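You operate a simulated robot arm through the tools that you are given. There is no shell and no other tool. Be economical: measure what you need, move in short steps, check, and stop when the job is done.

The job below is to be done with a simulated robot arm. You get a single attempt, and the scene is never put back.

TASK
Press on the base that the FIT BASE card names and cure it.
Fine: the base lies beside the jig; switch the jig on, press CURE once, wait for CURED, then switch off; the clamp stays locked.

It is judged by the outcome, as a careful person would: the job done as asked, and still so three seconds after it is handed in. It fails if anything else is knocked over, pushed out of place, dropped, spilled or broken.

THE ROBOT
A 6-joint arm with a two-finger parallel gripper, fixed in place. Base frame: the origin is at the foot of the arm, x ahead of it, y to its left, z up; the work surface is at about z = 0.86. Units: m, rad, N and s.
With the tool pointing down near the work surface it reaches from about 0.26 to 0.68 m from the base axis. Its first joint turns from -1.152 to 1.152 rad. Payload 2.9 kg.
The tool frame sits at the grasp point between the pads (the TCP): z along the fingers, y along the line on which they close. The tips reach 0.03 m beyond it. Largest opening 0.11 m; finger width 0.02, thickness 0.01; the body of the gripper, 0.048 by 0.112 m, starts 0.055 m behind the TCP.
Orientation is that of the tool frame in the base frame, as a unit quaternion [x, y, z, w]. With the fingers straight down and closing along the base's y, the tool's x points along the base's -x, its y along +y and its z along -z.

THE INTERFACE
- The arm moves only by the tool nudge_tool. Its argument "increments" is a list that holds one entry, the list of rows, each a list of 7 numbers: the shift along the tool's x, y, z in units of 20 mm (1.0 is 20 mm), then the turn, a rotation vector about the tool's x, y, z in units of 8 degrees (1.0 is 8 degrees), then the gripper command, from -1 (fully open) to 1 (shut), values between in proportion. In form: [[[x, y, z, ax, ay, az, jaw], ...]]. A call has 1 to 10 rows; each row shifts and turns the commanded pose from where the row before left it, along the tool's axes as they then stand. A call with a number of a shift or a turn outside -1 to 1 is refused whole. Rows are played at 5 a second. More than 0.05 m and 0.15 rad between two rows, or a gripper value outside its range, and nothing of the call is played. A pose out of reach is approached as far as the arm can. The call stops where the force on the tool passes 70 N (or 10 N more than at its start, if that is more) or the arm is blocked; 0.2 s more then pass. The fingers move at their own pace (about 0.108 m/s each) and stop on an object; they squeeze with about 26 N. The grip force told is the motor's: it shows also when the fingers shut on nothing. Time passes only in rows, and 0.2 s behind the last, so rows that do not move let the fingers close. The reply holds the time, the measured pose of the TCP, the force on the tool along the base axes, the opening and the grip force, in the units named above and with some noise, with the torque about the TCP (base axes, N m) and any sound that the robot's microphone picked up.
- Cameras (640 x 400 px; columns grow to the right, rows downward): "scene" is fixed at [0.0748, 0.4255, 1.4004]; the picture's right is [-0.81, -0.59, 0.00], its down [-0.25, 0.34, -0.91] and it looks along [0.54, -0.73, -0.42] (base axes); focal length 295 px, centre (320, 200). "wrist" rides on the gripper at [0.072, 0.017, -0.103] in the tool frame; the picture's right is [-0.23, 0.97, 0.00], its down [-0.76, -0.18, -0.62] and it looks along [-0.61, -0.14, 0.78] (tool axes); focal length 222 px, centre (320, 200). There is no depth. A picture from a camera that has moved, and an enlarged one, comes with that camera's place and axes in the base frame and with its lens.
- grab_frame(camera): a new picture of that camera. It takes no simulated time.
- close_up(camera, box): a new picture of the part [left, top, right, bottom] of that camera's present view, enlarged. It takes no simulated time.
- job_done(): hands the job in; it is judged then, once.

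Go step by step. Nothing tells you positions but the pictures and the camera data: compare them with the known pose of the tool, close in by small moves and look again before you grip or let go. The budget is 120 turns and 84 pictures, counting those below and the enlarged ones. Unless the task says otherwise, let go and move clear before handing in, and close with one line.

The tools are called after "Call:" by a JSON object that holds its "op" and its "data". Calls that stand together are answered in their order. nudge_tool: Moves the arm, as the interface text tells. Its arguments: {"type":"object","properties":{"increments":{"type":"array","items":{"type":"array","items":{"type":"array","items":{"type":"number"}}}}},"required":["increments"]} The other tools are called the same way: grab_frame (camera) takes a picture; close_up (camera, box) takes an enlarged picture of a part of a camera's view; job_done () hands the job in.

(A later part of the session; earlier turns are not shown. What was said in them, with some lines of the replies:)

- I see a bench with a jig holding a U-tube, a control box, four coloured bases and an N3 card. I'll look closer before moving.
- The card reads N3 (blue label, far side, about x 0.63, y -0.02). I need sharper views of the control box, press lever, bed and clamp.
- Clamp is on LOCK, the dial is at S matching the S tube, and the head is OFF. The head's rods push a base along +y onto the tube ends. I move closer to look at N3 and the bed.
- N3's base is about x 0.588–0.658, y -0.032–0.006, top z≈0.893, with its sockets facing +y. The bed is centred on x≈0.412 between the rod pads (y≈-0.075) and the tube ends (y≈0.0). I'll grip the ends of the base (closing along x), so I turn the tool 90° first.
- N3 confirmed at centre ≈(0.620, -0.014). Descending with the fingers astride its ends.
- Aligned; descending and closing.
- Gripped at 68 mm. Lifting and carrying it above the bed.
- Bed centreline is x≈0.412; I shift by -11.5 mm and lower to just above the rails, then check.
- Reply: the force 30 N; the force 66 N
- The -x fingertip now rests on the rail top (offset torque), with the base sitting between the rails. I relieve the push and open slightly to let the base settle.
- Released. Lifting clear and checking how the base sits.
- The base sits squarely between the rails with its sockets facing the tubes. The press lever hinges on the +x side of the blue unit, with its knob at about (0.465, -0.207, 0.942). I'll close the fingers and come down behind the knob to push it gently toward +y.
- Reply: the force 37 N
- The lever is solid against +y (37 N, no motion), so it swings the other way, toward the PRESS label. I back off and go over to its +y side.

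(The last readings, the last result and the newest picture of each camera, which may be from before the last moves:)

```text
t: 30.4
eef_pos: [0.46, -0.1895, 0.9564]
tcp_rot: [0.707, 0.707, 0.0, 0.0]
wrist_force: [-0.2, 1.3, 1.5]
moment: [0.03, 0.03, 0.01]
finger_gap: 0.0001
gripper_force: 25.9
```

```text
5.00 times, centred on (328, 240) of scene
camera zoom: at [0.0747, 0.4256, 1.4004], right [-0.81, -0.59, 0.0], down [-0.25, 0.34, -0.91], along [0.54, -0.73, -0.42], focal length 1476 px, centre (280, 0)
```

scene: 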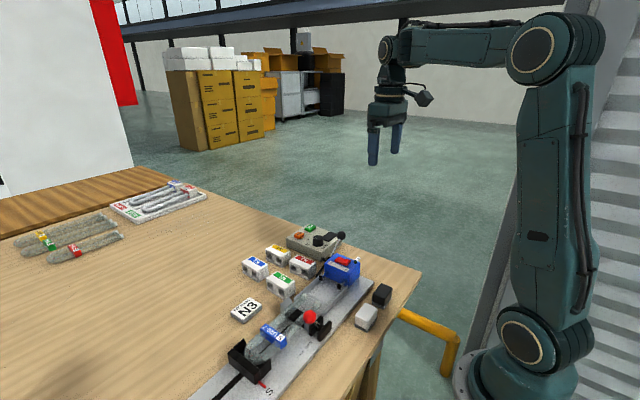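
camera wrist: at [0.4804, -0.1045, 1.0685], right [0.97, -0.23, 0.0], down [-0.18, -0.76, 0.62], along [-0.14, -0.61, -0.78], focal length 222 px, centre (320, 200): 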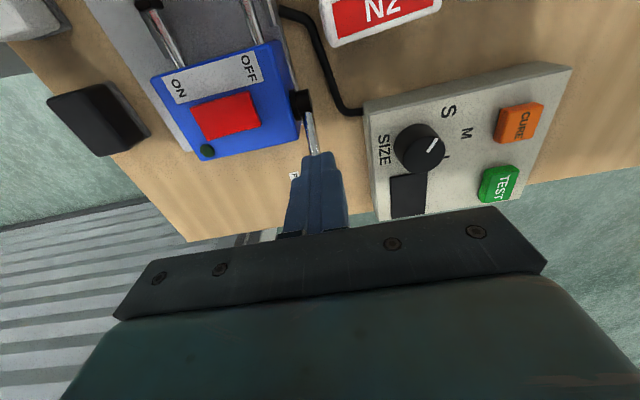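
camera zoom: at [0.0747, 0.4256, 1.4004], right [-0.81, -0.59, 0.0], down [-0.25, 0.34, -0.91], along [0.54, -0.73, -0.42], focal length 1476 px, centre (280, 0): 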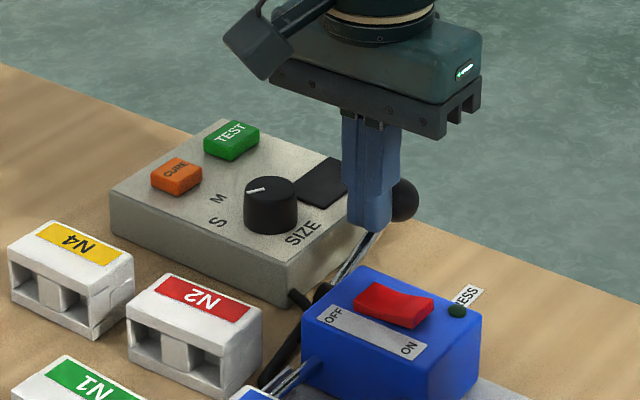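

The lever moves freely this way and the rods advance. Continuing along the arc.

Call:
{"op": "nudge_tool", "data": {"increments": [[[-0.3, 0, 0.3, 0, 0, 0, 1], [-0.3, 0, 0.4, 0, 0, 0, 1], [-0.1, 0, 0.3, 0, 0, 0, 1]]]}}

Call:
{"op": "close_up", "data": {"camera": "scene", "box": [248, 210, 408, 310]}}

```text
t: 31.2
eef_pos: [0.4605, -0.202, 0.9362]
tcp_rot: [0.705, 0.709, 0.0, -0.002]
wrist_force: [3.1, 17.4, 0.7]
moment: [0.48, 0.08, 0.06]
finger_gap: 0.0
gripper_force: 26.3
```

```text
4.00 times, centred on (328, 260) of scene
camera zoom: at [0.0748, 0.426, 1.4003], right [-0.81, -0.59, 0.0], down [-0.25, 0.34, -0.91], along [0.54, -0.73, -0.42], focal length 1180 px, centre (288, -40)
```

zoom: 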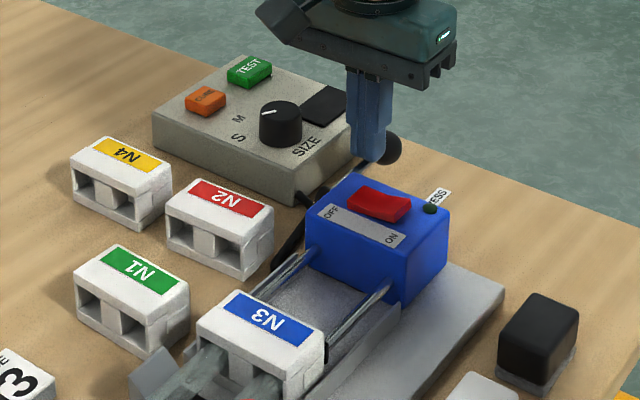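

Call:
{"op": "nudge_tool", "data": {"increments": [[[-0.25, 0, 0.3, 0, 0, 0, 1], [-0.15, 0, 0.3, 0, 0, 0, 1]]]}}

Call:
{"op": "close_up", "data": {"camera": "scene", "box": [248, 230, 408, 330]}}

Call:
{"op": "grab_frame", "data": {"camera": "wrist"}}

```text
t: 31.7
eef_pos: [0.4604, -0.2023, 0.9341]
tcp_rot: [0.701, 0.713, 0.004, -0.005]
wrist_force: [-6.0, 10.6, 15.3]
moment: [0.18, 0.23, -0.01]
finger_gap: 0.0
gripper_force: 26.2
stopped in row 2: the force on the tool passed its limit at 80 N (the readings are from after the stop); the commanded pose is now the measured one
```

```text
4.00 times, centred on (328, 280) of scene
camera zoom: at [0.0744, 0.4259, 1.4003], right [-0.81, -0.59, 0.0], down [-0.25, 0.34, -0.91], along [0.54, -0.73, -0.42], focal length 1180 px, centre (288, -120)
```

zoom: 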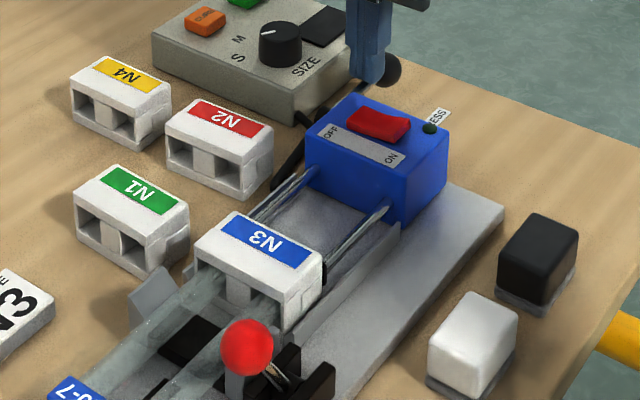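

```text
39 pictures are left
camera wrist: at [0.4773, -0.1304, 1.0373], right [0.98, -0.21, 0.0], down [-0.16, -0.77, 0.61], along [-0.13, -0.6, -0.79], focal length 222 px, centre (320, 200)
```

wrist: 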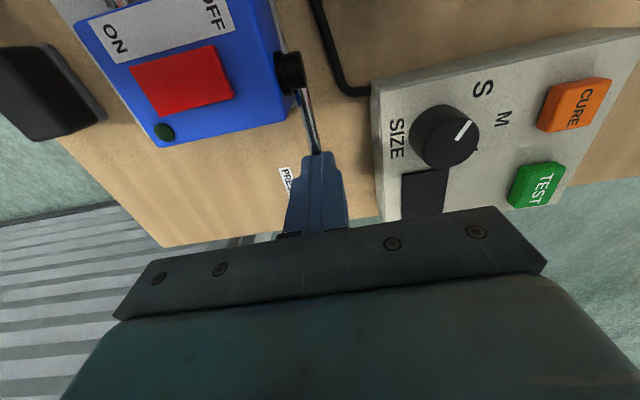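

The base has slid ~40 mm onto the tubes and the force spiked, likely the end of travel. One more gentle downward press confirms whether it is bottomed.

Call:
{"op": "nudge_tool", "data": {"increments": [[[-0.05, 0, 0.1, 0, 0, 0, 1], [-0.05, 0, 0.1, 0, 0, 0, 1]]]}}

Call:
{"op": "close_up", "data": {"camera": "scene", "box": [280, 270, 360, 320]}}

```text
t: 32.3
eef_pos: [0.4607, -0.2009, 0.9342]
tcp_rot: [0.7, 0.715, 0.005, -0.004]
wrist_force: [-14.1, 34.4, 55.8]
moment: [0.98, 0.54, -0.39]
finger_gap: 0.0002
gripper_force: 25.5
```

```text
8.00 times, centred on (320, 295) of scene
camera zoom: at [0.0736, 0.4268, 1.4001], right [-0.81, -0.59, 0.0], down [-0.24, 0.33, -0.91], along [0.54, -0.73, -0.41], focal length 2361 px, centre (320, -560)
```

zoom: 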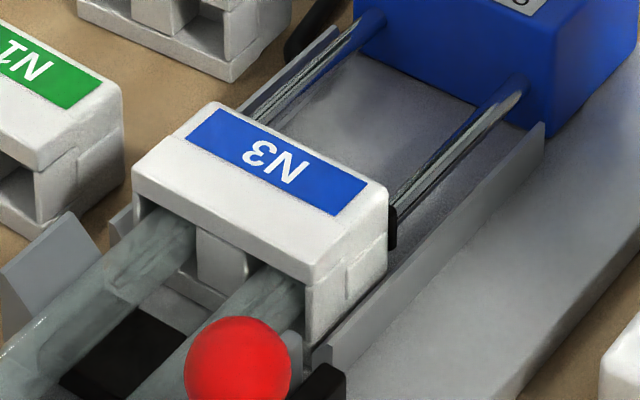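

The lever is bottomed and the base is seated. Lifting off and checking that it stays.

Call:
{"op": "nudge_tool", "data": {"increments": [[[0.2, 0.1, -0.5, 0, 0, 0, 1], [0, 0, -1, 0, 0, 0, 1], [0, 0, -1, 0, 0, 0, 1], [0, 0, -1, 0, 0, 0, 1], [0, 0, -1, 0, 0, 0, 1], [0.5, 0, -1, 0, 0, 0, 1], [1, 0, 0, 0, 0, 0, 1]]]}}

Call:
{"op": "grab_frame", "data": {"camera": "wrist"}}

Call:
{"op": "close_up", "data": {"camera": "scene", "box": [248, 210, 408, 310]}}

```text
t: 33.9
eef_pos: [0.4621, -0.1711, 1.0389]
tcp_rot: [0.702, 0.712, 0.003, -0.004]
wrist_force: [0.4, 0.8, 0.1]
moment: [-0.02, 0.03, 0.04]
finger_gap: 0.0001
gripper_force: 26.1
```

```text
37 pictures are left
camera wrist: at [0.4791, -0.1008, 1.1421], right [0.98, -0.21, 0.0], down [-0.17, -0.77, 0.62], along [-0.13, -0.6, -0.79], focal length 222 px, centre (320, 200)
```

wrist: 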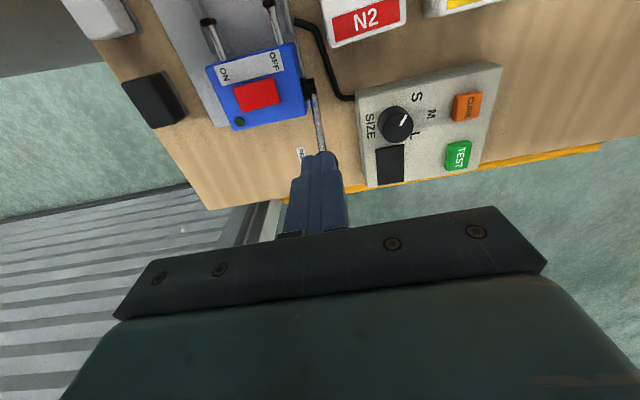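

```text
4.00 times, centred on (328, 260) of scene
camera zoom: at [0.0748, 0.4255, 1.4004], right [-0.81, -0.59, 0.0], down [-0.25, 0.34, -0.91], along [0.54, -0.73, -0.42], focal length 1180 px, centre (288, -40)
```

zoom: 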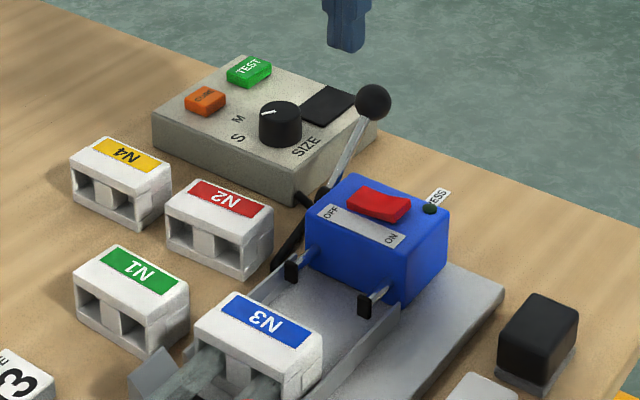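

Call:
{"op": "close_up", "data": {"camera": "scene", "box": [280, 270, 360, 320]}}

```text
8.00 times, centred on (320, 295) of scene
camera zoom: at [0.0748, 0.4255, 1.4004], right [-0.81, -0.59, 0.0], down [-0.25, 0.34, -0.91], along [0.54, -0.73, -0.42], focal length 2361 px, centre (320, -560)
```

zoom: 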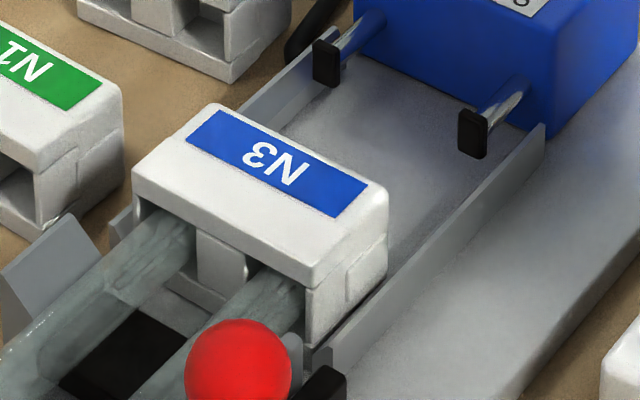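

Base stays seated and the lever has sprung back. Next: the red rocker (x≈0.413, y≈-0.137); I'll press its ON end at x≈0.400.

Call:
{"op": "nudge_tool", "data": {"increments": [[[0.7, -1, 0, 0, 0, 0, 1], [1, -1, 0, 0, 0, 0, 1], [0, -1, 0, 0, 0, 0, 1], [0, -0.1, 0.5, 0, 0, 0, 1], [0, 0, 1, 0, 0, 0, 1], [0, 0, 1, 0, 0, 0, 1], [0, 0, 1, 0, 0, 0, 1]]]}}

Call:
{"op": "close_up", "data": {"camera": "wrist", "box": [220, 60, 420, 210]}}

Call:
{"op": "close_up", "data": {"camera": "scene", "box": [290, 230, 386, 290]}}

```text
t: 35.5
eef_pos: [0.3988, -0.1376, 0.9694]
tcp_rot: [0.702, 0.712, 0.003, -0.004]
wrist_force: [-0.6, -0.6, 0.3]
moment: [0.0, 0.0, -0.02]
finger_gap: 0.0001
gripper_force: 26.0
```

```text
2.67 times, centred on (320, 135) of wrist
camera zoom: at [0.4162, -0.0664, 1.0724], right [0.98, -0.21, 0.0], down [-0.17, -0.77, 0.62], along [-0.13, -0.6, -0.79], focal length 592 px, centre (320, 373)
```

zoom: 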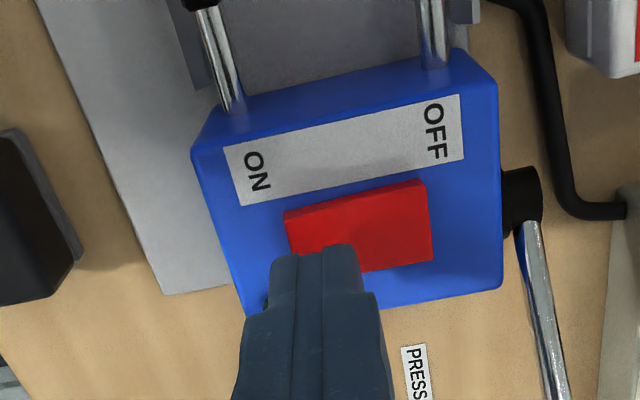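

```text
6.67 times, centred on (338, 260) of scene
camera zoom: at [0.0748, 0.4255, 1.4004], right [-0.81, -0.59, 0.0], down [-0.25, 0.34, -0.91], along [0.54, -0.73, -0.42], focal length 1968 px, centre (200, -200)
```

zoom: 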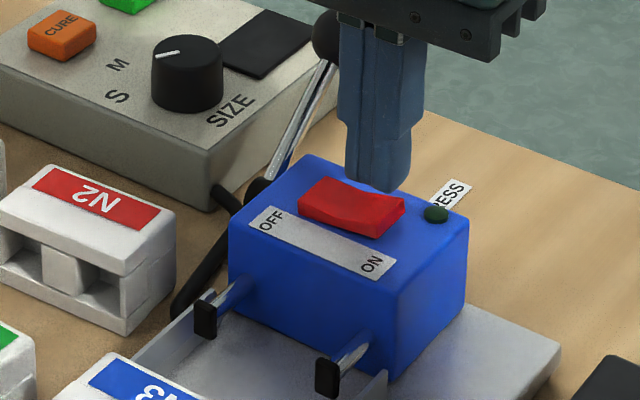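

Call:
{"op": "nudge_tool", "data": {"increments": [[[0, 0, 0.3, 0, 0, 0, 1], [0, 0, 0.3, 0, 0, 0, 1], [0, 0, 0.2, 0, 0, 0, 1]]]}}

Call:
{"op": "close_up", "data": {"camera": "scene", "box": [290, 230, 386, 290]}}

```text
t: 36.3
eef_pos: [0.3983, -0.1365, 0.9569]
tcp_rot: [0.702, 0.712, 0.002, -0.003]
wrist_force: [-15.9, 4.7, 36.4]
moment: [0.05, 0.19, -0.01]
finger_gap: 0.0
gripper_force: 26.2
```

```text
6.67 times, centred on (338, 260) of scene
camera zoom: at [0.0739, 0.4259, 1.4004], right [-0.81, -0.59, 0.0], down [-0.24, 0.34, -0.91], along [0.54, -0.73, -0.42], focal length 1968 px, centre (200, -200)
```

zoom: 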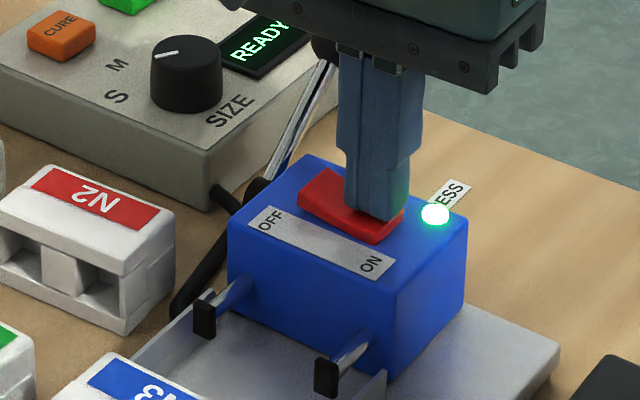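

The jig is on: LED green, display READY. Lifting and moving toward CURE, stopping short to refine its location.

Call:
{"op": "nudge_tool", "data": {"increments": [[[0, 0, -1, 0, 0, 0, 1], [0, 0, -1, 0, 0, 0, 1], [0, 0, -1, 0, 0, 0, 1], [0, 0, -1, 0, 0, 0, 1], [0, 1, 0, 0, 0, 0, 1], [0, 1, 0, 0, 0, 0, 1], [0, 1, 0, 0, 0, 0, 1], [0, 1, 0, 0, 0, 0, 1], [0, 1, 0, 0, 0, 0, 1], [0, 1, 0, 0, 0, 0, 1]]]}}

Call:
{"op": "nudge_tool", "data": {"increments": [[[-1, 1, 0, 0, 0, 0, 1], [-1, 1, 0, 0, 0, 0, 1], [-0.8, 1, 0, 0, 0, 0, 1], [0, 0, 0, 0, 0, 0, 1]]]}}

Call:
{"op": "grab_frame", "data": {"camera": "wrist"}}

```text
t: 38.5
eef_pos: [0.5197, -0.1355, 1.0327]
tcp_rot: [0.702, 0.712, 0.004, -0.004]
wrist_force: [0.4, -0.8, 0.2]
moment: [-0.01, 0.02, 0.01]
finger_gap: 0.0
gripper_force: 26.1
```

```text
t: 39.5
eef_pos: [0.581, -0.1914, 1.0317]
tcp_rot: [0.703, 0.712, 0.002, -0.005]
wrist_force: [0.9, 0.5, -0.4]
moment: [-0.01, 0.01, -0.02]
finger_gap: 0.0
gripper_force: 25.7
```

```text
31 pictures are left
camera wrist: at [0.5975, -0.1216, 1.135], right [0.98, -0.21, 0.0], down [-0.17, -0.77, 0.62], along [-0.13, -0.6, -0.79], focal length 222 px, centre (320, 200)
```

wrist: 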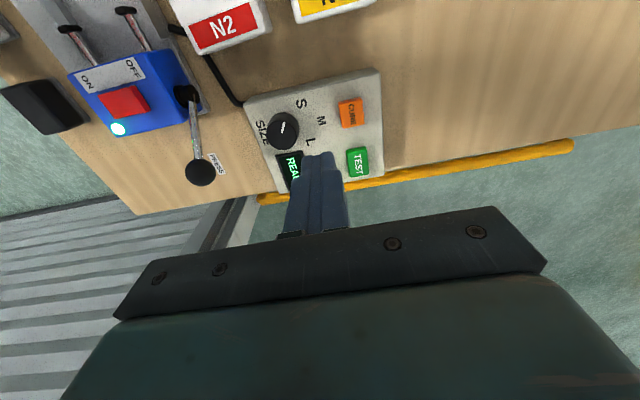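

Call:
{"op": "nudge_tool", "data": {"increments": [[[-0.23, 1, 0, 0, 0, 0, 1], [0, 0.65, 0, 0, 0, 0, 1], [0, 0, 1, 0, 0, 0, 1], [0, 0, 1, 0, 0, 0, 1], [0, 0, 1, 0, 0, 0, 1], [0, 0, 1, 0, 0, 0, 1], [0, 0, 0, 0, 0, 0, 1]]]}}

Call:
{"op": "close_up", "data": {"camera": "scene", "box": [270, 210, 366, 270]}}

Call:
{"op": "close_up", "data": {"camera": "wrist", "box": [220, 60, 420, 210]}}

```text
t: 41.1
eef_pos: [0.6138, -0.1957, 0.9519]
tcp_rot: [0.702, 0.712, 0.003, -0.004]
wrist_force: [0.4, 0.5, -0.7]
moment: [0.03, 0.01, -0.02]
finger_gap: 0.0001
gripper_force: 25.7
```

```text
6.67 times, centred on (318, 240) of scene
camera zoom: at [0.0748, 0.4255, 1.4004], right [-0.81, -0.59, 0.0], down [-0.25, 0.34, -0.91], along [0.54, -0.73, -0.42], focal length 1968 px, centre (333, -67)
```

zoom: 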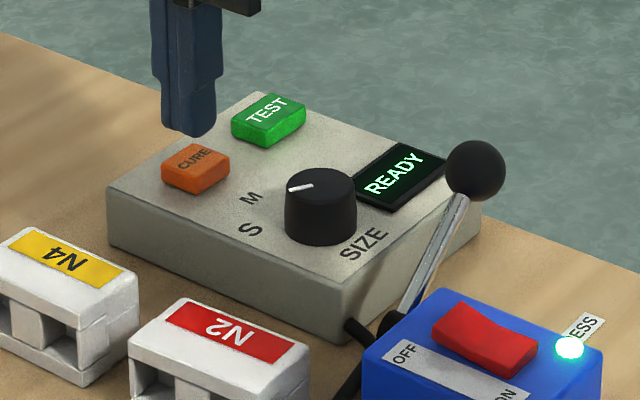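

```text
2.67 times, centred on (320, 135) of wrist
camera zoom: at [0.6307, -0.1242, 1.0555], right [0.98, -0.21, 0.0], down [-0.17, -0.77, 0.62], along [-0.13, -0.6, -0.79], focal length 592 px, centre (320, 373)
```

zoom: 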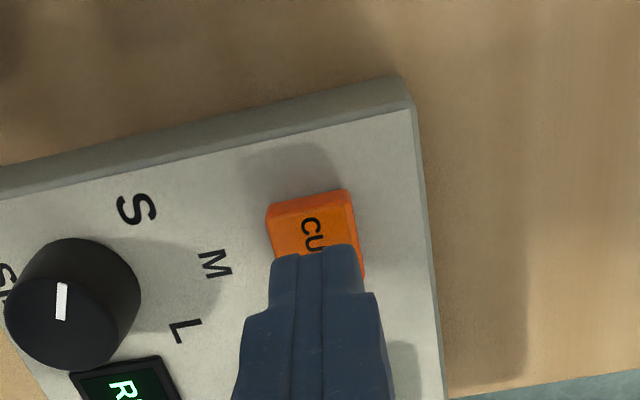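

Call:
{"op": "nudge_tool", "data": {"increments": [[[0, 0, 0.4, 0, 0, 0, 1], [0, 0, 0.4, 0, 0, 0, 1], [0, 0, 0.3, 0, 0, 0, 1], [0, 0, 0.2, 0, 0, 0, 1]]]}}

Call:
{"op": "close_up", "data": {"camera": "scene", "box": [270, 210, 366, 270]}}

```text
t: 42.1
eef_pos: [0.6128, -0.1936, 0.9293]
tcp_rot: [0.702, 0.712, 0.004, -0.002]
wrist_force: [-4.9, 0.4, 16.2]
moment: [-0.07, 0.15, 0.0]
finger_gap: 0.0
gripper_force: 25.9
heard: click
```

```text
6.67 times, centred on (318, 240) of scene
camera zoom: at [0.0743, 0.4256, 1.4004], right [-0.81, -0.59, 0.0], down [-0.25, 0.34, -0.91], along [0.54, -0.73, -0.42], focal length 1968 px, centre (333, -67)
```

zoom: 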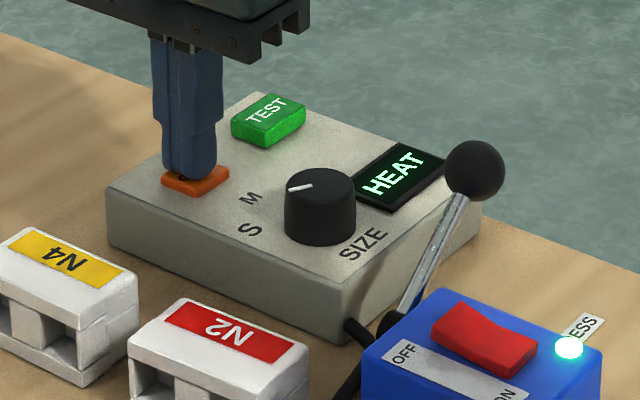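

Clicked; the display shows HEAT. Lifting off cleanly and moving back toward the switch while it cures.

Call:
{"op": "nudge_tool", "data": {"increments": [[[0, 0, -1, 0, 0, 0, 1], [0, 0, -1, 0, 0, 0, 1], [0, 0, -1, 0, 0, 0, 1], [0, 0, -1, 0, 0, 0, 1], [0, 0, -1, 0, 0, 0, 1], [0, -1, 0, 0, 0, 0, 1], [0, -1, 0, 0, 0, 0, 1], [0, -1, 0, 0, 0, 0, 1], [0, -1, 0, 0, 0, 0, 1], [0, -1, 0, 0, 0, 0, 1]]]}}

Call:
{"op": "nudge_tool", "data": {"increments": [[[1, -1, 0, 0, 0, 0, 1], [1, -1, 0, 0, 0, 0, 1], [1, -1, 0, 0, 0, 0, 1], [0, 0, 0, 0, 0, 0, 1], [0, 0, 0, 0, 0, 0, 1]]]}}

Call:
{"op": "close_up", "data": {"camera": "scene", "box": [290, 210, 386, 270]}}

```text
t: 44.3
eef_pos: [0.5132, -0.1971, 1.026]
tcp_rot: [0.702, 0.712, 0.004, -0.004]
wrist_force: [0.1, 0.3, -0.5]
moment: [-0.01, 0.0, 0.0]
finger_gap: 0.0
gripper_force: 25.8
```

```text
t: 45.5
eef_pos: [0.4523, -0.1376, 1.0268]
tcp_rot: [0.702, 0.712, 0.004, -0.005]
wrist_force: [-0.6, 0.1, 0.4]
moment: [-0.01, 0.01, 0.01]
finger_gap: 0.0
gripper_force: 25.7
```

```text
6.67 times, centred on (338, 240) of scene
camera zoom: at [0.0748, 0.4256, 1.4004], right [-0.81, -0.59, 0.0], down [-0.25, 0.34, -0.91], along [0.54, -0.73, -0.42], focal length 1968 px, centre (200, -67)
```

zoom: 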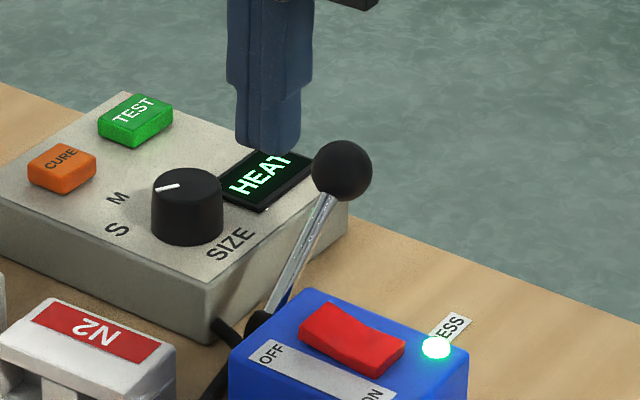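

Still HEAT. I position over the OFF end (x≈0.427) at height and wait.

Call:
{"op": "nudge_tool", "data": {"increments": [[[0, -1, 0, 0, 0, 0, 1], [0, -0.27, 0, 0, 0, 0, 1], [0, 0, 0, 0, 0, 0, 1], [0, 0, 0, 0, 0, 0, 1], [0, 0, 0, 0, 0, 0, 1], [0, 0, 0, 0, 0, 0, 1], [0, 0, 0, 0, 0, 0, 1], [0, 0, 0, 0, 0, 0, 1], [0, 0, 0, 0, 0, 0, 1], [0, 0, 0, 0, 0, 0, 1]]]}}

Call:
{"op": "nudge_tool", "data": {"increments": [[[0, 0, 0, 0, 0, 0, 1], [0, 0, 0, 0, 0, 0, 1], [0, 0, 0, 0, 0, 0, 1], [0, 0, 0, 0, 0, 0, 1], [0, 0, 0, 0, 0, 0, 1], [0, 0, 0, 0, 0, 0, 1], [0, 0, 0, 0, 0, 0, 1], [0, 0, 0, 0, 0, 0, 1], [0, 0, 0, 0, 0, 0, 1], [0, 0, 0, 0, 0, 0, 1]]]}}

Call:
{"op": "close_up", "data": {"camera": "scene", "box": [290, 210, 386, 270]}}

```text
t: 47.7
eef_pos: [0.4283, -0.1381, 1.0265]
tcp_rot: [0.702, 0.712, 0.004, -0.005]
wrist_force: [-0.2, 0.4, 0.4]
moment: [-0.01, -0.01, 0.02]
finger_gap: 0.0001
gripper_force: 25.8
```

```text
t: 49.9
eef_pos: [0.4269, -0.1382, 1.0256]
tcp_rot: [0.702, 0.712, 0.004, -0.005]
wrist_force: [0.3, 0.5, 0.2]
moment: [-0.03, 0.03, 0.0]
finger_gap: 0.0001
gripper_force: 26.0
```

```text
6.67 times, centred on (338, 240) of scene
camera zoom: at [0.0748, 0.4255, 1.4004], right [-0.81, -0.59, 0.0], down [-0.25, 0.34, -0.91], along [0.54, -0.73, -0.42], focal length 1968 px, centre (200, -67)
```

zoom: 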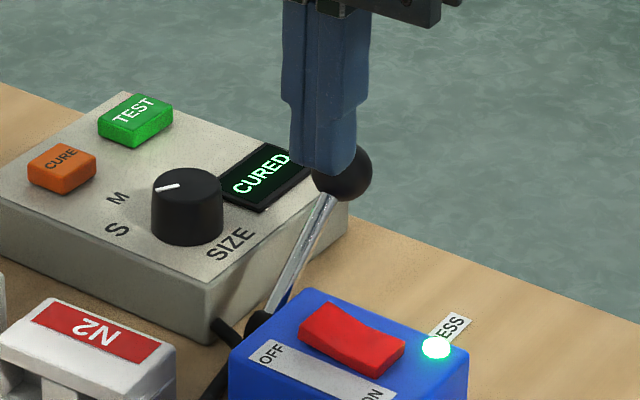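

CURED is displayed. Pressing the OFF end.

Call:
{"op": "nudge_tool", "data": {"increments": [[[0, 0, 1, 0, 0, 0, 1], [0, 0, 1, 0, 0, 0, 1], [0, 0, 0.8, 0, 0, 0, 1], [0, 0, 0.3, 0, 0, 0, 1], [0, 0, 0.3, 0, 0, 0, 1], [0, 0, 0.2, 0, 0, 0, 1]]]}}

Call:
{"op": "close_up", "data": {"camera": "scene", "box": [290, 210, 386, 270]}}

```text
t: 51.3
eef_pos: [0.4271, -0.1375, 0.9557]
tcp_rot: [0.703, 0.712, 0.004, -0.004]
wrist_force: [-0.5, 0.1, 6.6]
moment: [0.0, 0.11, 0.02]
finger_gap: 0.0
gripper_force: 25.4
```

```text
6.67 times, centred on (338, 240) of scene
camera zoom: at [0.0746, 0.4256, 1.4004], right [-0.81, -0.59, 0.0], down [-0.25, 0.34, -0.91], along [0.54, -0.73, -0.42], focal length 1968 px, centre (200, -67)
```

zoom: 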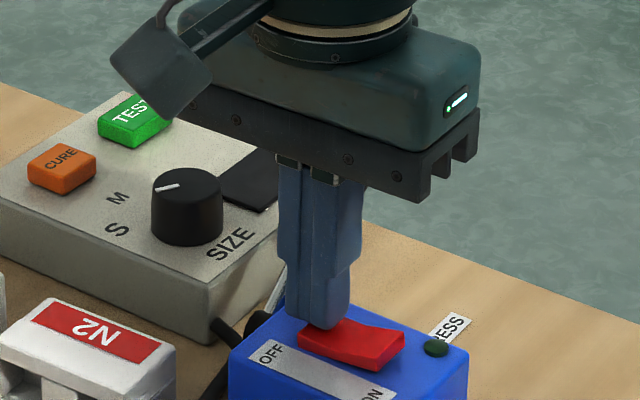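

Off: LED and display dark. Lifting clear and doing a last check.

Call:
{"op": "nudge_tool", "data": {"increments": [[[0, 0, -1, 0, 0, 0, 1], [0, 0, -1, 0, 0, 0, 1], [0, 0, -1, 0, 0, 0, 1], [0, 0, -1, 0, 0, 0, 1], [0, 0, -1, 0, 0, 0, 1], [0, 0, -1, 0, 0, 0, 1], [0, 0, -1, 0, 0, 0, 0], [0, 0, -1, 0, 0, 0, 0], [0, 0, 0, 0, 0, 0, 0]]]}}

Call:
{"op": "close_up", "data": {"camera": "scene", "box": [220, 215, 420, 340]}}

Call:
{"op": "close_up", "data": {"camera": "scene", "box": [180, 275, 380, 400]}}

```text
t: 53.3
eef_pos: [0.4267, -0.1391, 1.1154]
tcp_rot: [0.702, 0.712, 0.004, -0.004]
wrist_force: [0.8, 0.4, -0.4]
moment: [0.01, 0.0, 0.03]
finger_gap: 0.0551
gripper_force: 0.1
```

```text
3.20 times, centred on (320, 278) of scene
camera zoom: at [0.0748, 0.4256, 1.4004], right [-0.81, -0.59, 0.0], down [-0.25, 0.34, -0.91], along [0.54, -0.73, -0.42], focal length 944 px, centre (320, -48)
```

zoom: 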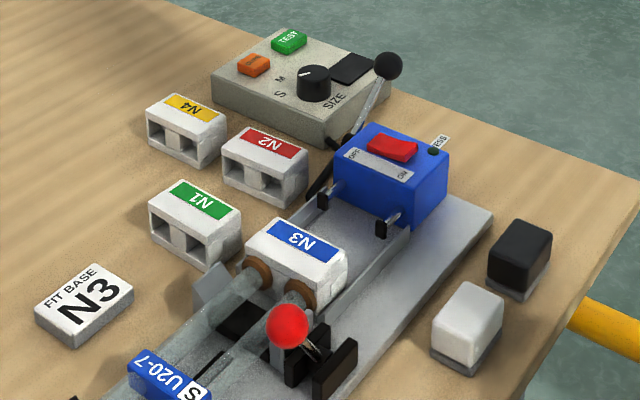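

```text
3.20 times, centred on (280, 338) of scene
camera zoom: at [0.0748, 0.4256, 1.4004], right [-0.81, -0.59, 0.0], down [-0.25, 0.34, -0.91], along [0.54, -0.73, -0.42], focal length 944 px, centre (448, -240)
```

zoom: 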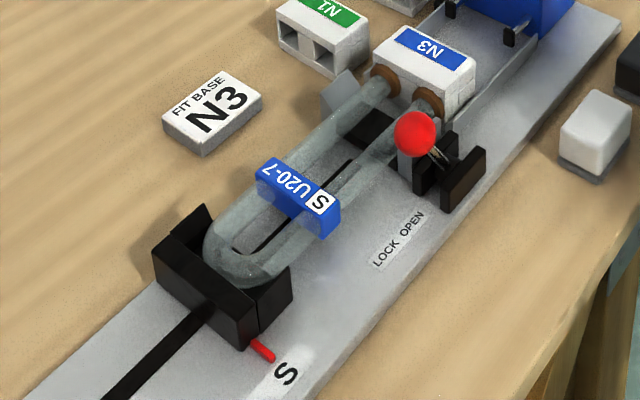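

N3 is on the tubes with brown cement collars now showing at the sockets. The clamp is still locked, the jig is off and nothing else has moved, so I'm handing in.

Call:
{"op": "job_done", "data": {}}

```text
The job is handed in.
```

Base N3 was pressed onto the tube and cured with one CURE press until CURED showed; the jig is switched off and the clamp is still locked.
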